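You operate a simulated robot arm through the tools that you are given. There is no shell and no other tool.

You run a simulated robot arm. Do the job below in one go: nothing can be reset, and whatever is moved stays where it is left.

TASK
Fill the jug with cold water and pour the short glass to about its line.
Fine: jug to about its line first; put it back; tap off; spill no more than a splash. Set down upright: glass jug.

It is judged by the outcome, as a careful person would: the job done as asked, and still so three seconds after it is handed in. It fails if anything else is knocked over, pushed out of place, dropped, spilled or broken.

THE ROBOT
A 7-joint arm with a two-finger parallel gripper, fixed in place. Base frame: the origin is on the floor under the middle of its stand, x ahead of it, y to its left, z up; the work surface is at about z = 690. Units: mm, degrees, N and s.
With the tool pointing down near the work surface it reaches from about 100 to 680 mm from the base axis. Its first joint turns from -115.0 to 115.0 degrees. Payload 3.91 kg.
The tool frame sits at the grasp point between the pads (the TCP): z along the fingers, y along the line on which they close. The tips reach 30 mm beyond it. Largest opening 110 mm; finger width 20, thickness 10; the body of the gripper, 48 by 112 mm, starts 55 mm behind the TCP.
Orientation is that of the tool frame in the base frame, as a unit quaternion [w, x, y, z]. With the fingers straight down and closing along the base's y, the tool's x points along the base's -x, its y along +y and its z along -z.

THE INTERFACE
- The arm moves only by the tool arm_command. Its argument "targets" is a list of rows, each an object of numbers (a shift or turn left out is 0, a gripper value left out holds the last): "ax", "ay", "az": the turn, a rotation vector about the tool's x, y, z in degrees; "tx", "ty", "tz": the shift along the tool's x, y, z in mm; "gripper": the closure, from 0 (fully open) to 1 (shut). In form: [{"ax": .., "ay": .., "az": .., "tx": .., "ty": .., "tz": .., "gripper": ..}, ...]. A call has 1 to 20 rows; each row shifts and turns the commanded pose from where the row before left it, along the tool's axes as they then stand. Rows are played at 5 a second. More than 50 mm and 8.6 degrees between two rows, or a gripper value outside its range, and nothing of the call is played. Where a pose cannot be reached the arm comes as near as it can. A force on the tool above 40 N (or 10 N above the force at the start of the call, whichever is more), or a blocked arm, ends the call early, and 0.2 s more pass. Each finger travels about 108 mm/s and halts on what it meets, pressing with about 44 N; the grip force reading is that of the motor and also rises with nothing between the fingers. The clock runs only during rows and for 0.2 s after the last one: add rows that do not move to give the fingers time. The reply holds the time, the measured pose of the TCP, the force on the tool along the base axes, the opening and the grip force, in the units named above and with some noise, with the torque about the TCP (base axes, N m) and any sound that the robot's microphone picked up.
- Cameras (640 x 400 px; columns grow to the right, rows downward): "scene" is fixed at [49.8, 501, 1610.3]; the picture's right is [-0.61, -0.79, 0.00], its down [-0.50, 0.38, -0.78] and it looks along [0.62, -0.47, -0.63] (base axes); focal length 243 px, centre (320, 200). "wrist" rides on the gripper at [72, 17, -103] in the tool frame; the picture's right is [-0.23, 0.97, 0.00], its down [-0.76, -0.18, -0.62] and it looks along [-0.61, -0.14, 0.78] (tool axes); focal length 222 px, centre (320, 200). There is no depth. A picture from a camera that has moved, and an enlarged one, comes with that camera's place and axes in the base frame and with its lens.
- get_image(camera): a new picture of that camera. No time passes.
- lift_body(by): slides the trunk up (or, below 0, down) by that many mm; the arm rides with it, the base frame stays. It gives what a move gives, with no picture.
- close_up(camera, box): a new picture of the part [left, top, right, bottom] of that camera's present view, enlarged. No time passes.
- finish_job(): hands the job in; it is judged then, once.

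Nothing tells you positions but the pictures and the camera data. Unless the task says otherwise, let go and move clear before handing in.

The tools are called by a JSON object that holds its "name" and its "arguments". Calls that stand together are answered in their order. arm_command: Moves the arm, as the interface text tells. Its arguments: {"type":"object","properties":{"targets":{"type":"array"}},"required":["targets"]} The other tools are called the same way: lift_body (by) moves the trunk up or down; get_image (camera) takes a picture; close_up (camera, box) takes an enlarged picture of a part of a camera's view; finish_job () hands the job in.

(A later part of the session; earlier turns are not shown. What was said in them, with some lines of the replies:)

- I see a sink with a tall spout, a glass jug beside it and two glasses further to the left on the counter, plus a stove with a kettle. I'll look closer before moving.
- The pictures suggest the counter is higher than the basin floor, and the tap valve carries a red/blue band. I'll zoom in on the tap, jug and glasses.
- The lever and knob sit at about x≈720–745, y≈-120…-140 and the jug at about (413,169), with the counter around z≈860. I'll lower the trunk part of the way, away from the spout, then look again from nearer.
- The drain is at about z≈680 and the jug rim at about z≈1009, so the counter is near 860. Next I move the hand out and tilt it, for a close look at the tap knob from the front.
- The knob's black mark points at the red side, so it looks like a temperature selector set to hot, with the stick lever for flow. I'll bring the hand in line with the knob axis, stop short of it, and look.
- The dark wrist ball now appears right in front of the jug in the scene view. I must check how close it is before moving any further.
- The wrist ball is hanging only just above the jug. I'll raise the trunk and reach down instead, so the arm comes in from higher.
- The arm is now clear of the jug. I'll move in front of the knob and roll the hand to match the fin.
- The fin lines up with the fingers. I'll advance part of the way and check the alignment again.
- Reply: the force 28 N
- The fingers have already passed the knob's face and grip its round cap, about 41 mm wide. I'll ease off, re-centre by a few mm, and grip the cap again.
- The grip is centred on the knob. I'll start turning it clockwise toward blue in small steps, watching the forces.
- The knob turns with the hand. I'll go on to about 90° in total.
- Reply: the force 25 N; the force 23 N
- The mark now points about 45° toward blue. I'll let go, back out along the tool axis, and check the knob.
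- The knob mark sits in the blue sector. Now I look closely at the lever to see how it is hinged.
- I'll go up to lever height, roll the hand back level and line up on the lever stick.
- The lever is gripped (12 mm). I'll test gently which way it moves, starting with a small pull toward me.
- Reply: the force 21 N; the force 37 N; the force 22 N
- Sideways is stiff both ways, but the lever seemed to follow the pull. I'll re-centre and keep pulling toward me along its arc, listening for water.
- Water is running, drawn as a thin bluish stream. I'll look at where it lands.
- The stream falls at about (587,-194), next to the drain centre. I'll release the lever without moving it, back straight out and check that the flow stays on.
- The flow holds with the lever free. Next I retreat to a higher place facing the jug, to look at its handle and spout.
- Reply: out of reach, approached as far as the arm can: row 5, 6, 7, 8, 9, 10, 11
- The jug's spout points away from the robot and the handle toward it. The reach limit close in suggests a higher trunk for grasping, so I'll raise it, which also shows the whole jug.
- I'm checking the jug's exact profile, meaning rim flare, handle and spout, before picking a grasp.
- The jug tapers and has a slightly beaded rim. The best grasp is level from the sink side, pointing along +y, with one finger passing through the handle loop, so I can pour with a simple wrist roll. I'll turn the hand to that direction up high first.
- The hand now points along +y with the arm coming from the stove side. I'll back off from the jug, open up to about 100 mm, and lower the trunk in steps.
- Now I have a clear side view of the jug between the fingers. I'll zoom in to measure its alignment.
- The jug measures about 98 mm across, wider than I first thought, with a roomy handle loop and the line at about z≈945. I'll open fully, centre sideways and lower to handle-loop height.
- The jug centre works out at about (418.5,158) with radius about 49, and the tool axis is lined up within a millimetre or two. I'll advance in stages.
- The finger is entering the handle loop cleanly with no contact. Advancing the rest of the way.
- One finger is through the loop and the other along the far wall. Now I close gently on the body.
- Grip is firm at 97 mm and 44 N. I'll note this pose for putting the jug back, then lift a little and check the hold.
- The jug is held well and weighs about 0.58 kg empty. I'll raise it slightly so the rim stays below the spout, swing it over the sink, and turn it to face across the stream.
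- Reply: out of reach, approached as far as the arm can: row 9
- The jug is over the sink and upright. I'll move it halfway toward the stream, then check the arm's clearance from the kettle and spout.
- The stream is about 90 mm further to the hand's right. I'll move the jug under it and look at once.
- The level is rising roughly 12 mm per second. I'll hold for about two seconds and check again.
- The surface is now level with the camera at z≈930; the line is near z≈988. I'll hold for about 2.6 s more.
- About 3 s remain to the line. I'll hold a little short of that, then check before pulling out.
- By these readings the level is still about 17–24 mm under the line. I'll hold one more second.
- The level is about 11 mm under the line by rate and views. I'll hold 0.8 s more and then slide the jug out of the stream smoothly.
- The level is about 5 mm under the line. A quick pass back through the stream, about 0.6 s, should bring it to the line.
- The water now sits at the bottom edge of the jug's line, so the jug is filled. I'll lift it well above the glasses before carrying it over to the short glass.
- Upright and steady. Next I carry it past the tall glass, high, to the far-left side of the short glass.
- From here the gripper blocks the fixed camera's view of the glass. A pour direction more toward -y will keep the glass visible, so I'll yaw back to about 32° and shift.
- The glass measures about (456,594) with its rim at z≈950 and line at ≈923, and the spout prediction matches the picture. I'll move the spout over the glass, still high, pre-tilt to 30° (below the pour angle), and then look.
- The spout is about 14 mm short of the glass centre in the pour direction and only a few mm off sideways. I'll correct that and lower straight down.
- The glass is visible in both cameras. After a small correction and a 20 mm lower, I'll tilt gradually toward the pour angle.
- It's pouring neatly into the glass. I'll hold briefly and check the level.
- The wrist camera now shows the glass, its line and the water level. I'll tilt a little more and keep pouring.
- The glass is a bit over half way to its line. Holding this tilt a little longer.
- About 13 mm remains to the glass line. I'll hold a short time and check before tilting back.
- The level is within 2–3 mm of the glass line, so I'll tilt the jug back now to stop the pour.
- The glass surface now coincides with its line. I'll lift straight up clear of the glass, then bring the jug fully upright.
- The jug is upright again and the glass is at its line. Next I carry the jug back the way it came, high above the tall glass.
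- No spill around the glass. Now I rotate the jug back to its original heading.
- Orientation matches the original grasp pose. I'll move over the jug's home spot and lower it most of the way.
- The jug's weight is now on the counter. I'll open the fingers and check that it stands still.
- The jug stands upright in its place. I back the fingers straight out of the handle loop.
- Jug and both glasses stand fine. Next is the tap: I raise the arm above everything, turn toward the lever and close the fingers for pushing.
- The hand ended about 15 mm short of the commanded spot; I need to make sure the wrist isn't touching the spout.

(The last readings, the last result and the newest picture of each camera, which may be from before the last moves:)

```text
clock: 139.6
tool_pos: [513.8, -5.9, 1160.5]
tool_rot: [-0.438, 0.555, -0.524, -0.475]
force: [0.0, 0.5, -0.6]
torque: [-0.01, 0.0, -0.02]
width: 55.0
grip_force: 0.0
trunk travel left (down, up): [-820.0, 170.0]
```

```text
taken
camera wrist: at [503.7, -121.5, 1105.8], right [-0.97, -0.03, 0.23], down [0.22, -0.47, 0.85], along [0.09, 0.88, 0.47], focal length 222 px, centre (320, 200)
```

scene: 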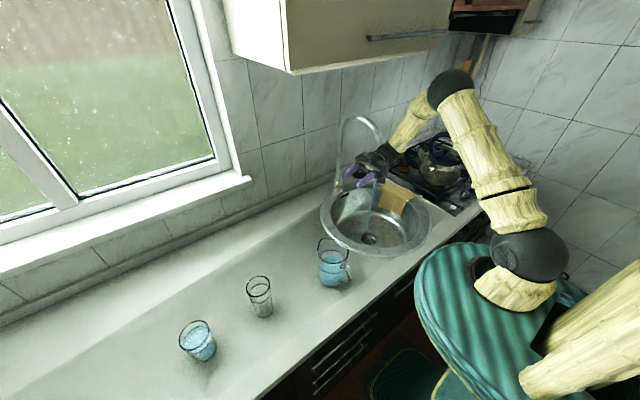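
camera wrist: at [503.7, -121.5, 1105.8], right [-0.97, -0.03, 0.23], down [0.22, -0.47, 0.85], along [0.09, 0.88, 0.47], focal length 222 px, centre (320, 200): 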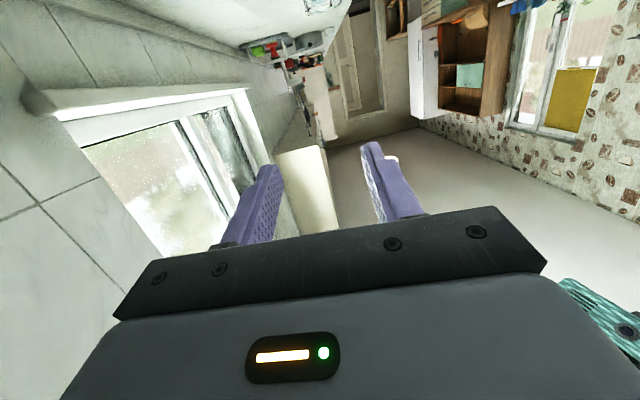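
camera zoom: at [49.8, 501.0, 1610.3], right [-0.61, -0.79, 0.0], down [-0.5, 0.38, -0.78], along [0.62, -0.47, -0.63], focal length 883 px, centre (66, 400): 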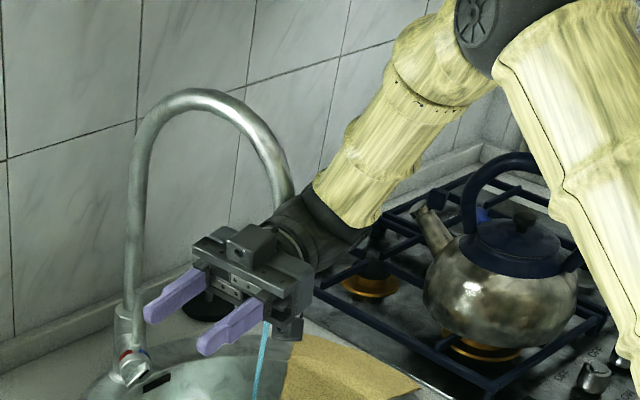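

The wrist is right against the spout, so I back away toward −x/+y at once.

{"name": "arm_command", "arguments": {"targets": [{"ty": 25, "tz": 10}, {"ty": 25, "tz": 20}, {"ty": 10, "tz": 20}, {}]}}

{"name": "close_up", "arguments": {"camera": "scene", "box": [330, 90, 450, 200]}}

{"name": "close_up", "arguments": {"camera": "scene", "box": [330, 150, 430, 260]}}

```text
clock: 140.6
tool_pos: [466.4, 41.8, 1151.0]
tool_rot: [-0.438, 0.561, -0.521, -0.471]
force: [-0.1, -0.8, 0.6]
torque: [0.04, -0.01, -0.03]
width: 55.0
grip_force: 0.1
trunk travel left (down, up): [-820.0, 170.0]
```

```text
3.64 times, centred on (390, 145) of scene
camera zoom: at [49.8, 501.0, 1610.3], right [-0.61, -0.79, 0.0], down [-0.5, 0.38, -0.78], along [0.62, -0.47, -0.63], focal length 883 px, centre (66, 400)
```

zoom: 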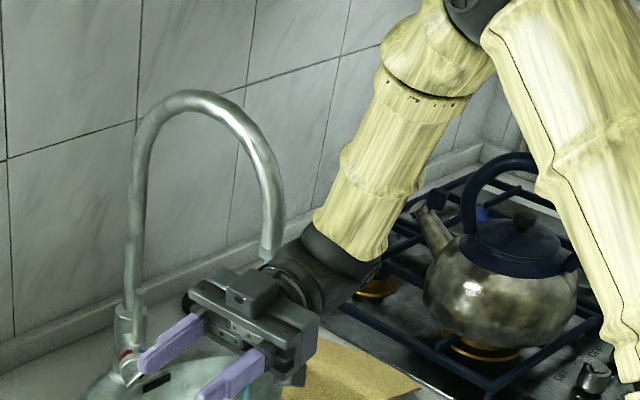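

```text
3.64 times, centred on (380, 205) of scene
camera zoom: at [49.8, 501.0, 1610.3], right [-0.61, -0.79, 0.0], down [-0.5, 0.38, -0.78], along [0.62, -0.47, -0.63], focal length 883 px, centre (102, 182)
```

zoom: 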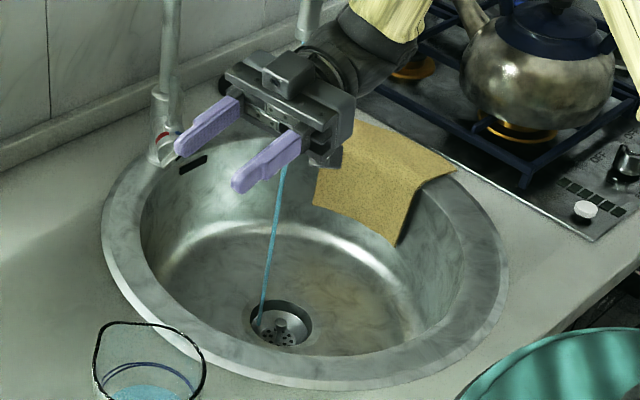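

The spout sprang back and the stream still falls into the drain, so nothing was harmed. I'll point the hand downward first, then turn it toward the tap well away from the spout.

{"name": "arm_command", "arguments": {"targets": [{"ay": 6.9}, {"ay": 6.9}, {"ay": 6.9}, {"ay": 6.9}, {"ay": 6.9}, {"ay": 6.9}, {"ay": 6.9}, {"ay": 6.9}, {}]}}

{"name": "get_image", "arguments": {"camera": "scene"}}

```text
clock: 142.6
tool_pos: [466.4, 41.9, 1150.2]
tool_rot: [-0.147, 0.715, -0.666, -0.156]
force: [0.4, -0.2, 0.2]
torque: [0.01, 0.04, 0.01]
width: 55.2
grip_force: 0.0
trunk travel left (down, up): [-820.0, 170.0]
```

```text
taken
```

scene: 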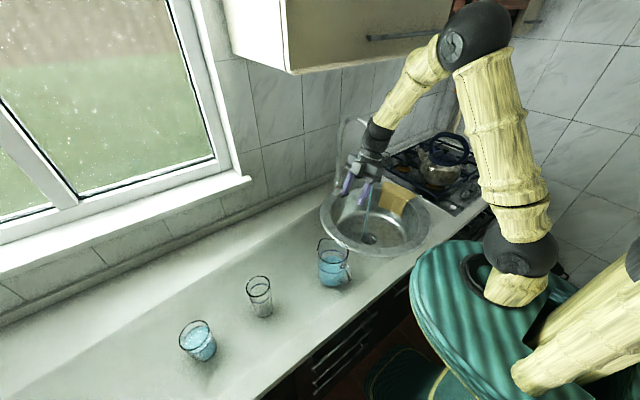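

{"name": "arm_command", "arguments": {"targets": [{"ax": 3.233, "az": 6.933}, {"ax": 3.233, "az": 6.933}, {"ax": 3.233, "az": 6.933}, {"ax": 3.233, "az": 6.933}, {"ax": 3.233, "az": 6.933}, {"ax": 3.233, "az": 6.933}, {"ax": 3.233, "az": 6.933}, {"ax": 3.233, "az": 6.933}, {"ax": 3.233, "az": 6.933}, {"ax": 3.233, "az": 6.933}, {"ax": 3.233, "az": 6.933}, {"ax": 3.233, "az": 6.933}, {"ax": 3.233, "az": 6.933}, {"ax": 3.233, "az": 6.933}, {"ax": 3.233, "az": 6.933}, {"ax": 3.233, "az": 6.933}, {"ax": 3.233, "az": 6.933}, {}]}}

{"name": "get_image", "arguments": {"camera": "scene"}}

{"name": "get_image", "arguments": {"camera": "wrist"}}

```text
clock: 146.4
tool_pos: [465.5, 42.2, 1150.4]
tool_rot: [0.205, 0.301, 0.929, -0.067]
force: [0.1, 0.5, -0.5]
torque: [0.01, 0.05, -0.03]
width: 55.0
grip_force: 0.1
trunk travel left (down, up): [-820.0, 170.0]
```

```text
taken
```

scene: 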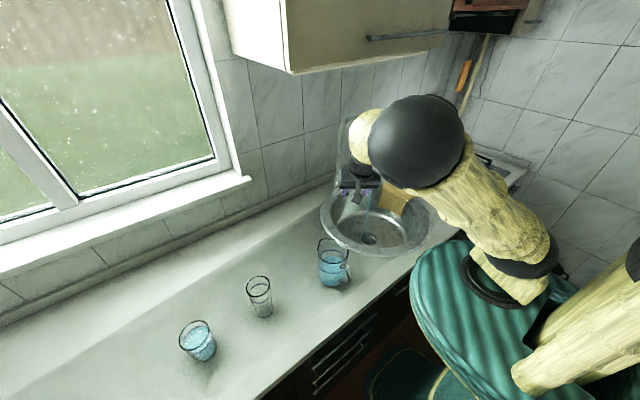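

```text
taken
camera wrist: at [387.6, 119.3, 1214.4], right [0.74, 0.67, 0.1], down [0.24, -0.39, 0.89], along [0.63, -0.63, -0.45], focal length 222 px, centre (320, 200)
```

wrist: 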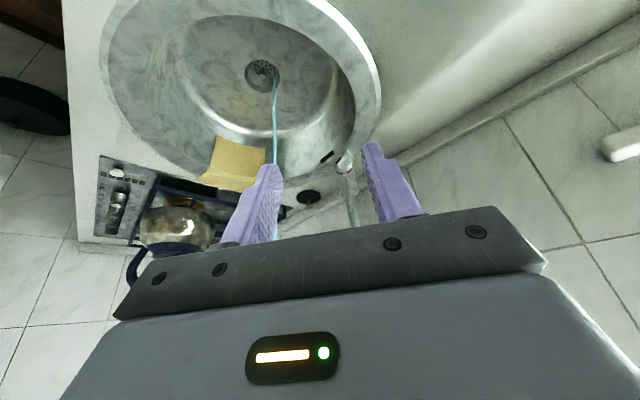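

{"name": "arm_command", "arguments": {"targets": [{"tx": -32.1, "ty": 2.95, "tz": 7.5}, {"tx": -32.1, "ty": 2.95, "tz": 7.5}, {"tx": -32.1, "ty": 2.95, "tz": 7.5}, {"tx": -32.1, "ty": 2.95, "tz": 7.5}, {"ay": -7.5}, {"ay": -7.5}, {"tz": 10, "ay": -7}, {"tz": 10, "ay": -7}, {"tz": 10, "ay": -7}, {"tz": 10, "ay": -7}, {"tz": 10, "ay": -7}, {}]}}

{"name": "get_image", "arguments": {"camera": "scene"}}

{"name": "get_image", "arguments": {"camera": "wrist"}}

```text
clock: 149.0
tool_pos: [609.6, -46.5, 1150.4]
tool_rot: [0.58, 0.243, 0.754, -0.188]
force: [1.0, -0.4, -0.5]
torque: [0.03, 0.02, 0.01]
width: 55.1
grip_force: 0.0
trunk travel left (down, up): [-820.0, 170.0]
```

```text
taken
```

scene: 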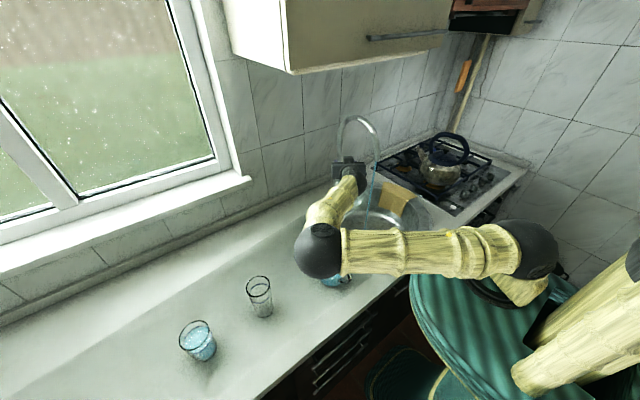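

```text
taken
camera wrist: at [523.9, 35.5, 1106.3], right [0.62, 0.76, 0.22], down [-0.43, 0.1, 0.9], along [0.66, -0.65, 0.39], focal length 222 px, centre (320, 200)
```

wrist: 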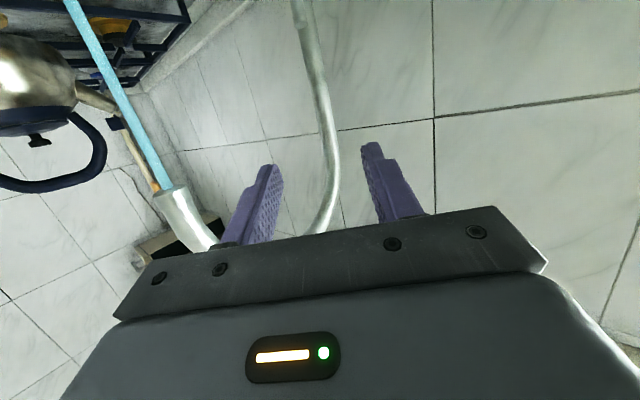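

The elbow now hangs out over the counter near the jug. I'll raise the trunk and reach down from higher to keep it clear.

{"name": "lift_body", "arguments": {"by": 150}}

{"name": "arm_command", "arguments": {"targets": [{"tx": 38.6, "tz": 10.4}, {"tx": 38.6, "tz": 10.4}, {"tx": 38.6, "tz": 10.4}, {}]}}

{"name": "get_image", "arguments": {"camera": "scene"}}

```text
clock: 150.7
tool_pos: [610.7, -45.2, 1300.1]
tool_rot: [0.579, 0.244, 0.755, -0.189]
force: [0.0, 0.0, 0.0]
torque: [-0.03, -0.01, -0.05]
width: 55.1
grip_force: 0.0
trunk travel left (down, up): [-970.0, 20.0]
```

```text
clock: 151.7
tool_pos: [610.8, -45.8, 1179.6]
tool_rot: [0.579, 0.243, 0.755, -0.188]
force: [-0.8, 0.2, 0.4]
torque: [0.0, 0.04, -0.03]
width: 55.2
grip_force: 0.1
trunk travel left (down, up): [-970.0, 20.0]
```

```text
taken
```

scene: 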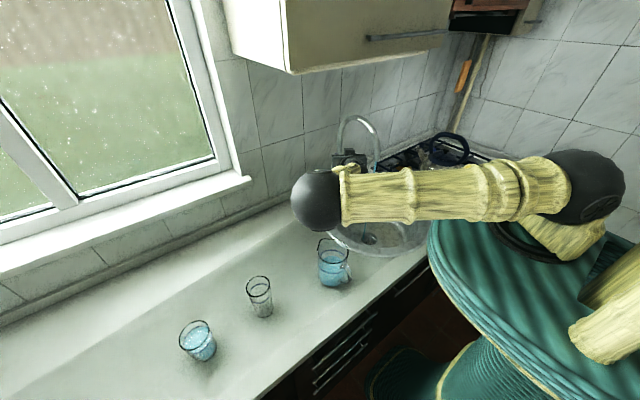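

{"name": "arm_command", "arguments": {"targets": [{"tx": 38.6, "tz": 10.4}, {"tx": 38.6, "tz": 10.4}, {"tx": 38.6, "tz": 10.4}, {}]}}

{"name": "get_image", "arguments": {"camera": "scene"}}

{"name": "get_image", "arguments": {"camera": "wrist"}}

```text
clock: 152.7
tool_pos: [611.5, -45.8, 1060.0]
tool_rot: [0.579, 0.245, 0.755, -0.189]
force: [0.2, 0.3, 0.3]
torque: [-0.02, -0.01, 0.0]
width: 55.1
grip_force: 0.0
trunk travel left (down, up): [-970.0, 20.0]
```

```text
taken
```

scene: 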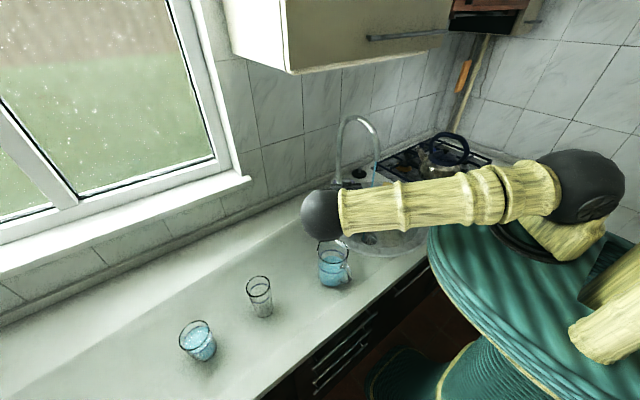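

```text
taken
camera wrist: at [524.3, 35.6, 1016.0], right [0.62, 0.76, 0.22], down [-0.43, 0.09, 0.9], along [0.66, -0.65, 0.39], focal length 222 px, centre (320, 200)
```

wrist: 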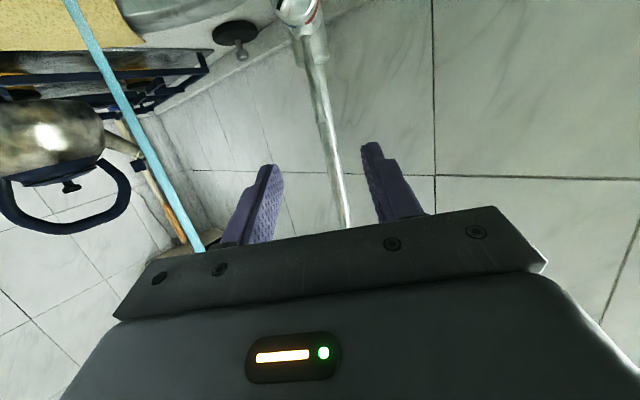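

{"name": "arm_command", "arguments": {"targets": [{"tx": 0.6, "tz": 33}, {"tx": 0.6, "tz": 33}, {"tx": 0.5, "tz": 25}, {}]}}

{"name": "close_up", "arguments": {"camera": "wrist", "box": [230, 30, 422, 230]}}

{"name": "get_image", "arguments": {"camera": "scene"}}

```text
clock: 153.7
tool_pos: [681.8, -97.4, 1034.5]
tool_rot: [0.58, 0.243, 0.754, -0.188]
force: [0.5, -0.4, -0.2]
torque: [0.01, 0.01, 0.0]
width: 54.9
grip_force: 0.1
trunk travel left (down, up): [-970.0, 20.0]
```

```text
2.00 times, centred on (326, 130) of wrist
camera zoom: at [594.3, -15.5, 991.3], right [0.62, 0.76, 0.22], down [-0.43, 0.1, 0.9], along [0.66, -0.65, 0.39], focal length 444 px, centre (308, 340)
```

zoom: 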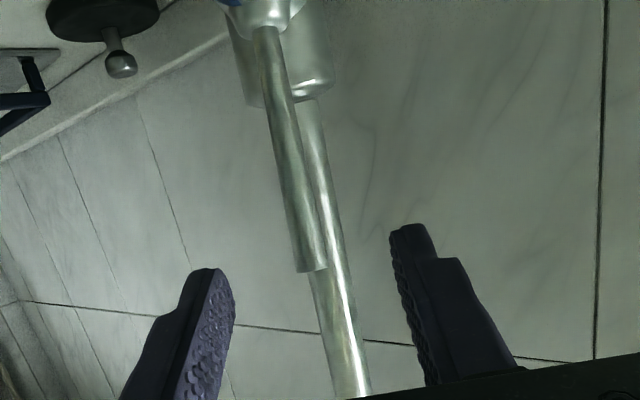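

```text
taken
```

scene: 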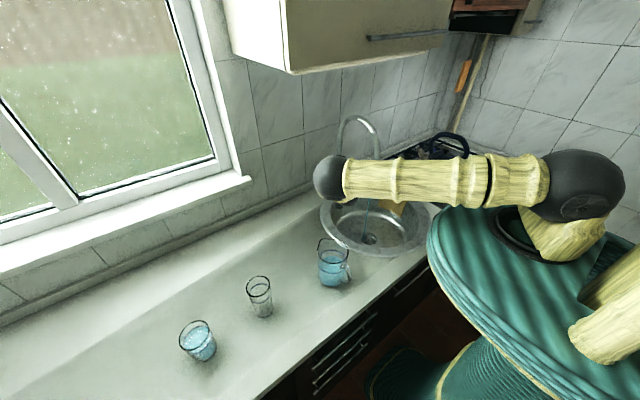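

{"name": "arm_command", "arguments": {"targets": [{"tx": 0.4, "ty": -2, "tz": 20}, {"tx": 0.4, "tz": 18}, {"tx": 0.4, "tz": 12}, {}]}}

{"name": "close_up", "arguments": {"camera": "wrist", "box": [230, 30, 422, 230]}}

```text
clock: 154.7
tool_pos: [719.7, -127.4, 1020.0]
tool_rot: [0.58, 0.243, 0.754, -0.189]
force: [0.6, 0.3, -0.2]
torque: [-0.05, -0.04, -0.03]
width: 54.7
grip_force: 0.0
trunk travel left (down, up): [-970.0, 20.0]
```

```text
2.00 times, centred on (326, 130) of wrist
camera zoom: at [632.6, -45.3, 977.0], right [0.62, 0.76, 0.22], down [-0.43, 0.09, 0.9], along [0.66, -0.65, 0.38], focal length 444 px, centre (308, 340)
```

zoom: 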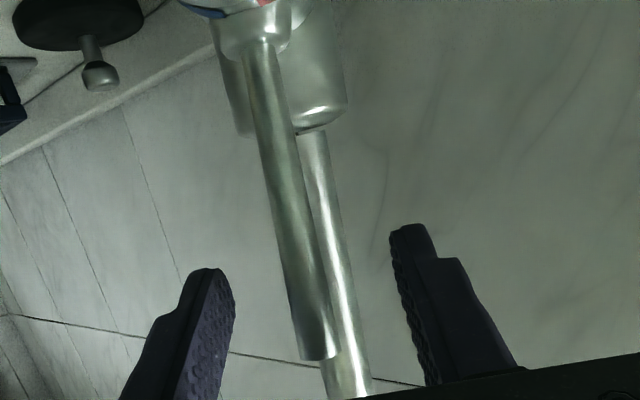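

{"name": "arm_command", "arguments": {"targets": [{"tz": 6}, {"tz": 6}, {}, {"gripper": 0.95}, {}, {}, {}]}}

{"name": "close_up", "arguments": {"camera": "wrist", "box": [230, 30, 422, 230]}}

```text
clock: 156.3
tool_pos: [727.4, -133.3, 1017.7]
tool_rot: [0.58, 0.243, 0.755, -0.187]
force: [0.8, 1.9, 0.4]
torque: [0.2, -0.18, 0.02]
width: 10.3
grip_force: 45.4
trunk travel left (down, up): [-970.0, 20.0]
```

```text
2.00 times, centred on (326, 130) of wrist
camera zoom: at [642.5, -51.7, 973.9], right [0.62, 0.76, 0.22], down [-0.43, 0.09, 0.9], along [0.66, -0.65, 0.38], focal length 444 px, centre (308, 340)
```

zoom: 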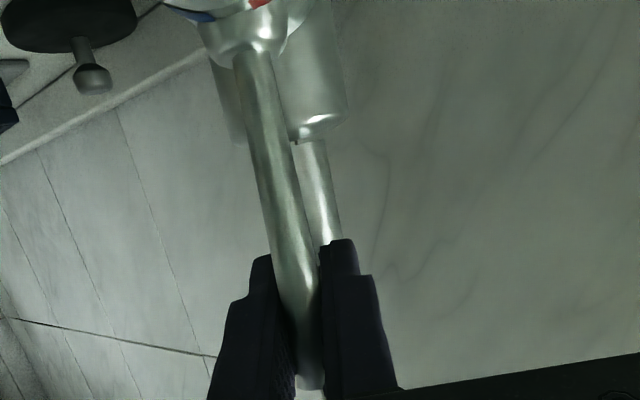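

Lever gripped. I'll push it back along the same arc it was pulled and watch the stream.

{"name": "arm_command", "arguments": {"targets": [{"tx": -1.1, "tz": 3}, {"tx": -1, "tz": 3}, {"tx": -0.9, "tz": 3}, {}]}}

{"name": "close_up", "arguments": {"camera": "wrist", "box": [230, 30, 422, 230]}}

{"name": "close_up", "arguments": {"camera": "scene", "box": [320, 130, 430, 265]}}

{"name": "get_image", "arguments": {"camera": "wrist"}}

```text
clock: 157.3
tool_pos: [735.0, -136.7, 1018.0]
tool_rot: [0.579, 0.245, 0.754, -0.19]
force: [-7.4, 12.2, -0.7]
torque: [0.91, 0.95, -0.01]
width: 10.1
grip_force: 45.0
trunk travel left (down, up): [-970.0, 20.0]
```

```text
2.00 times, centred on (326, 130) of wrist
camera zoom: at [648.8, -56.1, 974.6], right [0.62, 0.76, 0.22], down [-0.43, 0.09, 0.9], along [0.66, -0.65, 0.38], focal length 444 px, centre (308, 340)
```

zoom: 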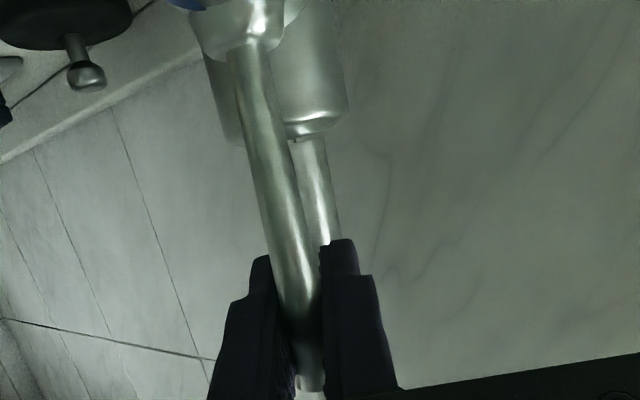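

```text
2.96 times, centred on (375, 198) of scene
camera zoom: at [49.8, 501.0, 1610.3], right [-0.61, -0.79, 0.0], down [-0.5, 0.38, -0.78], along [0.62, -0.47, -0.63], focal length 720 px, centre (157, 207)
```

zoom: 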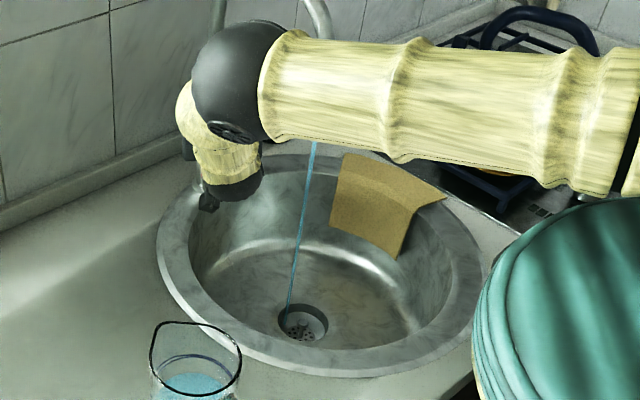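

```text
taken
camera wrist: at [648.8, -56.1, 974.6], right [0.62, 0.76, 0.22], down [-0.43, 0.09, 0.9], along [0.66, -0.65, 0.38], focal length 222 px, centre (320, 200)
```

wrist: 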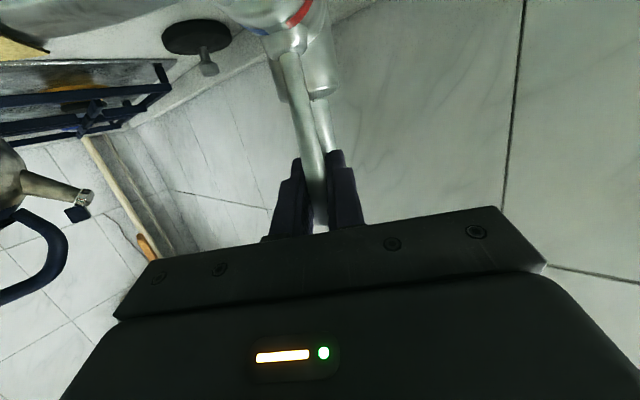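

The stream is thinner already. I'll push a few mm more.

{"name": "arm_command", "arguments": {"targets": [{"tx": -0.6, "tz": 3}, {"tx": -0.4, "tz": 3}, {}]}}

{"name": "close_up", "arguments": {"camera": "scene", "box": [320, 130, 430, 265]}}

{"name": "close_up", "arguments": {"camera": "wrist", "box": [230, 30, 422, 230]}}

```text
clock: 158.1
tool_pos: [740.7, -141.4, 1018.4]
tool_rot: [0.581, 0.242, 0.754, -0.188]
force: [-7.7, 15.5, 0.0]
torque: [0.39, 0.35, 0.16]
width: 10.2
grip_force: 44.9
trunk travel left (down, up): [-970.0, 20.0]
```

```text
2.96 times, centred on (375, 198) of scene
camera zoom: at [49.8, 501.0, 1610.3], right [-0.61, -0.79, 0.0], down [-0.5, 0.38, -0.78], along [0.62, -0.47, -0.63], focal length 720 px, centre (157, 207)
```

zoom: 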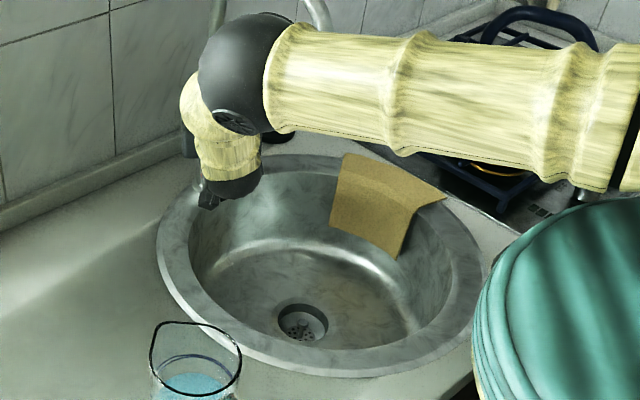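

```text
2.00 times, centred on (326, 130) of wrist
camera zoom: at [653.8, -59.7, 974.6], right [0.62, 0.76, 0.22], down [-0.43, 0.1, 0.9], along [0.66, -0.65, 0.39], focal length 444 px, centre (308, 340)
```

zoom: 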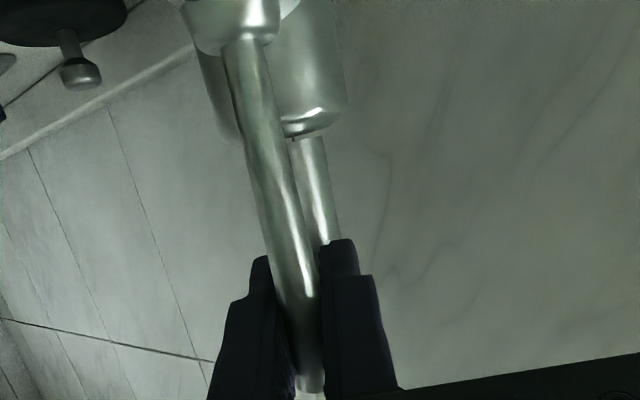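

The water has stopped. I'll nudge the lever 2 mm further to seat it fully, then release and back out.

{"name": "arm_command", "arguments": {"targets": [{"tz": 2.5}, {}]}}

{"name": "arm_command", "arguments": {"targets": [{"gripper": 0.5}, {}, {"tz": -15}, {"tz": -20}, {"tz": -25}, {}]}}

{"name": "close_up", "arguments": {"camera": "wrist", "box": [230, 0, 422, 200]}}

{"name": "close_up", "arguments": {"camera": "scene", "box": [320, 130, 430, 265]}}

```text
clock: 158.7
tool_pos: [740.2, -141.3, 1019.1]
tool_rot: [0.581, 0.242, 0.754, -0.188]
force: [-20.4, 23.8, 4.0]
torque: [0.46, 0.58, 0.22]
width: 10.4
grip_force: 45.3
trunk travel left (down, up): [-970.0, 20.0]
```

```text
clock: 160.1
tool_pos: [696.6, -111.5, 1032.9]
tool_rot: [0.579, 0.243, 0.755, -0.188]
force: [-0.1, 0.2, 0.2]
torque: [-0.02, 0.0, -0.01]
width: 55.0
grip_force: 0.1
trunk travel left (down, up): [-970.0, 20.0]
```

```text
2.00 times, centred on (326, 100) of wrist
camera zoom: at [609.8, -28.8, 989.3], right [0.62, 0.76, 0.22], down [-0.43, 0.09, 0.9], along [0.66, -0.65, 0.38], focal length 444 px, centre (308, 400)
```

zoom: 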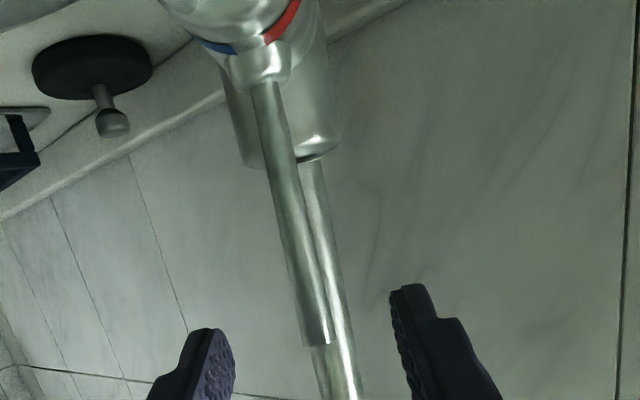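

```text
2.96 times, centred on (375, 198) of scene
camera zoom: at [49.8, 501.0, 1610.3], right [-0.61, -0.79, 0.0], down [-0.5, 0.38, -0.78], along [0.62, -0.47, -0.63], focal length 720 px, centre (157, 207)
```

zoom: 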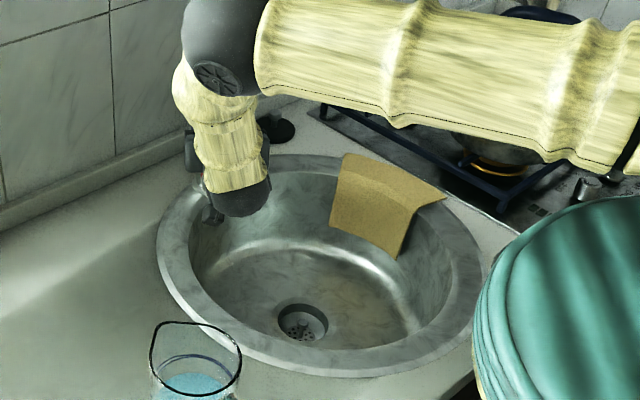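

The tap is off and the lever is against its stop. I'll retreat up and clear of everything, then do a last inspection.

{"name": "arm_command", "arguments": {"targets": [{"tz": -30}, {"tz": -30}, {"tx": -35, "tz": -10}, {"tx": -35, "tz": -10}, {"tx": -35, "tz": -10}, {"tx": -35, "tz": -10}, {"ay": 7, "tz": -8}, {"ay": 7, "tz": -8}, {"ay": 7, "tz": -8}, {"ay": 7, "tz": -8}, {}]}}

{"name": "get_image", "arguments": {"camera": "scene"}}

{"name": "close_up", "arguments": {"camera": "scene", "box": [300, 90, 460, 290]}}

{"name": "close_up", "arguments": {"camera": "scene", "box": [160, 230, 370, 370]}}

{"name": "close_up", "arguments": {"camera": "scene", "box": [175, 312, 223, 366]}}

```text
clock: 162.5
tool_pos: [624.5, -57.5, 1206.7]
tool_rot: [0.379, 0.282, 0.873, -0.124]
force: [0.4, 0.0, 0.3]
torque: [-0.03, -0.01, 0.02]
width: 54.9
grip_force: 0.1
trunk travel left (down, up): [-970.0, 20.0]
```

```text
taken
```

scene: 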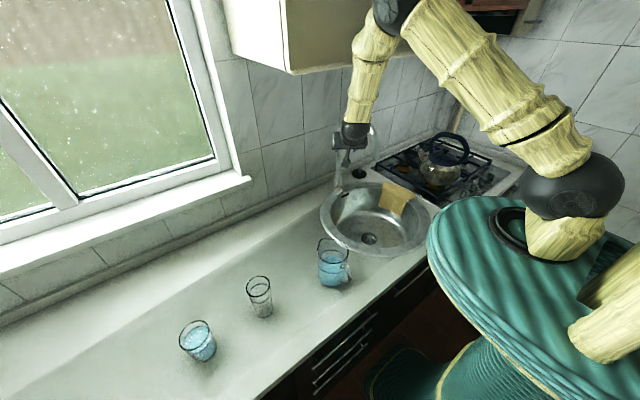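

```text
2.00 times, centred on (380, 190) of scene
camera zoom: at [49.8, 501.0, 1610.3], right [-0.61, -0.79, 0.0], down [-0.5, 0.38, -0.78], along [0.62, -0.47, -0.63], focal length 486 px, centre (200, 220)
```

zoom: 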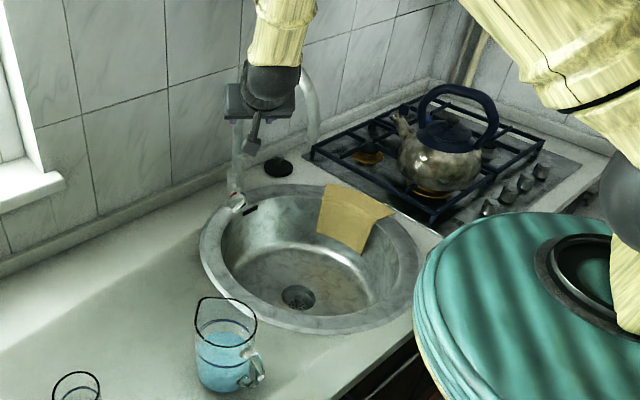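

```text
2.86 times, centred on (265, 300) of scene
camera zoom: at [49.8, 501.0, 1610.3], right [-0.61, -0.79, 0.0], down [-0.5, 0.38, -0.78], along [0.62, -0.47, -0.63], focal length 694 px, centre (477, -86)
```

zoom: 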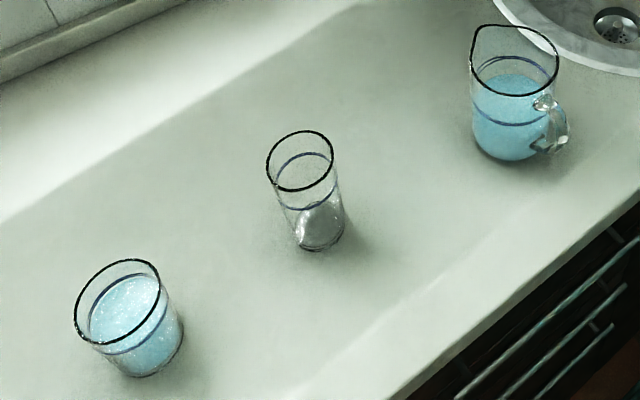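

```text
7.41 times, centred on (199, 339) of scene
camera zoom: at [49.8, 501.0, 1610.3], right [-0.61, -0.79, 0.0], down [-0.5, 0.38, -0.78], along [0.62, -0.47, -0.63], focal length 1800 px, centre (1216, -830)
```

zoom: 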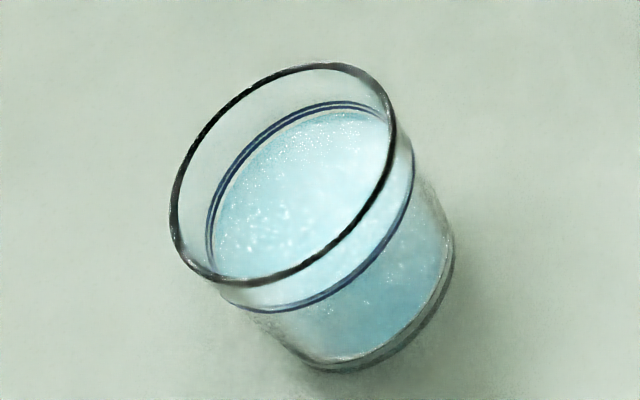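

Everything stands as it should: glass at its line, jug upright at its place, tall glass untouched, no water running and no puddles. I'll back the hand off a little more from the tap.

{"name": "arm_command", "arguments": {"targets": [{"tz": -25}, {"tz": -25}, {"tz": -20}, {}, {}, {}]}}

{"name": "get_image", "arguments": {"camera": "scene"}}

{"name": "close_up", "arguments": {"camera": "scene", "box": [300, 90, 460, 290]}}

```text
clock: 163.9
tool_pos: [582.0, -28.5, 1255.8]
tool_rot: [0.38, 0.281, 0.873, -0.123]
force: [0.3, 0.3, 0.0]
torque: [-0.02, 0.0, -0.01]
width: 55.0
grip_force: 0.0
trunk travel left (down, up): [-970.0, 20.0]
```

```text
taken
```

scene: 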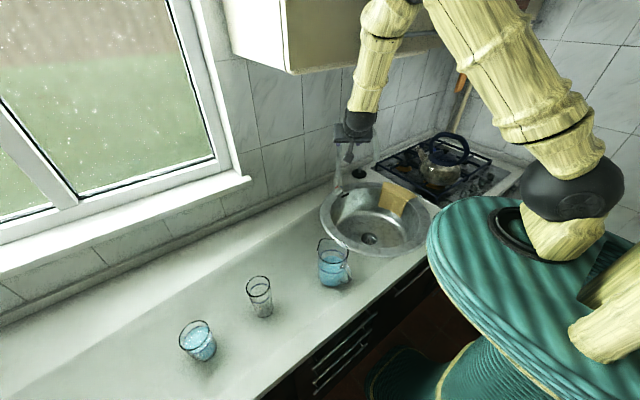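

```text
2.00 times, centred on (380, 190) of scene
camera zoom: at [49.8, 501.0, 1610.3], right [-0.61, -0.79, 0.0], down [-0.5, 0.38, -0.78], along [0.62, -0.47, -0.63], focal length 486 px, centre (200, 220)
```

zoom: 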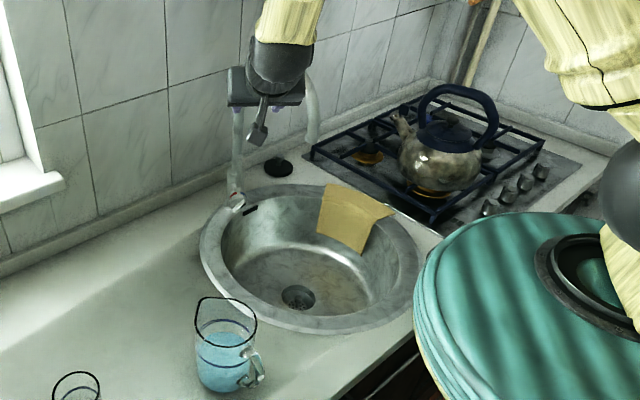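

The hand is clear, the tap is off, the jug is upright in its place and the short glass is at about its line. I'm handing the job in.

{"name": "finish_job", "arguments": {}}

```text
The job is handed in.
```

The job is done and handed in. I filled the jug to about its line with cold water, then poured the short glass to about its line.

- **Jug:** it stands upright, about 5 mm from where it started. Its level is below the line now because the glass was poured from it.
- **Short glass:** the water is within about 2 mm of the line, and there is no water on the counter around it.
- **Tap:** it is off, with the lever pushed back to its stop. I turned the temperature knob from hot to cold before filling and left it there.
- **Other items:** the tall glass, cloth and kettle were not touched.

While turning toward the tap, the arm's wrist brushed the spout and pushed it about 20 mm. It went back to its place, give or take a few millimetres, and the water still fell into the drain.
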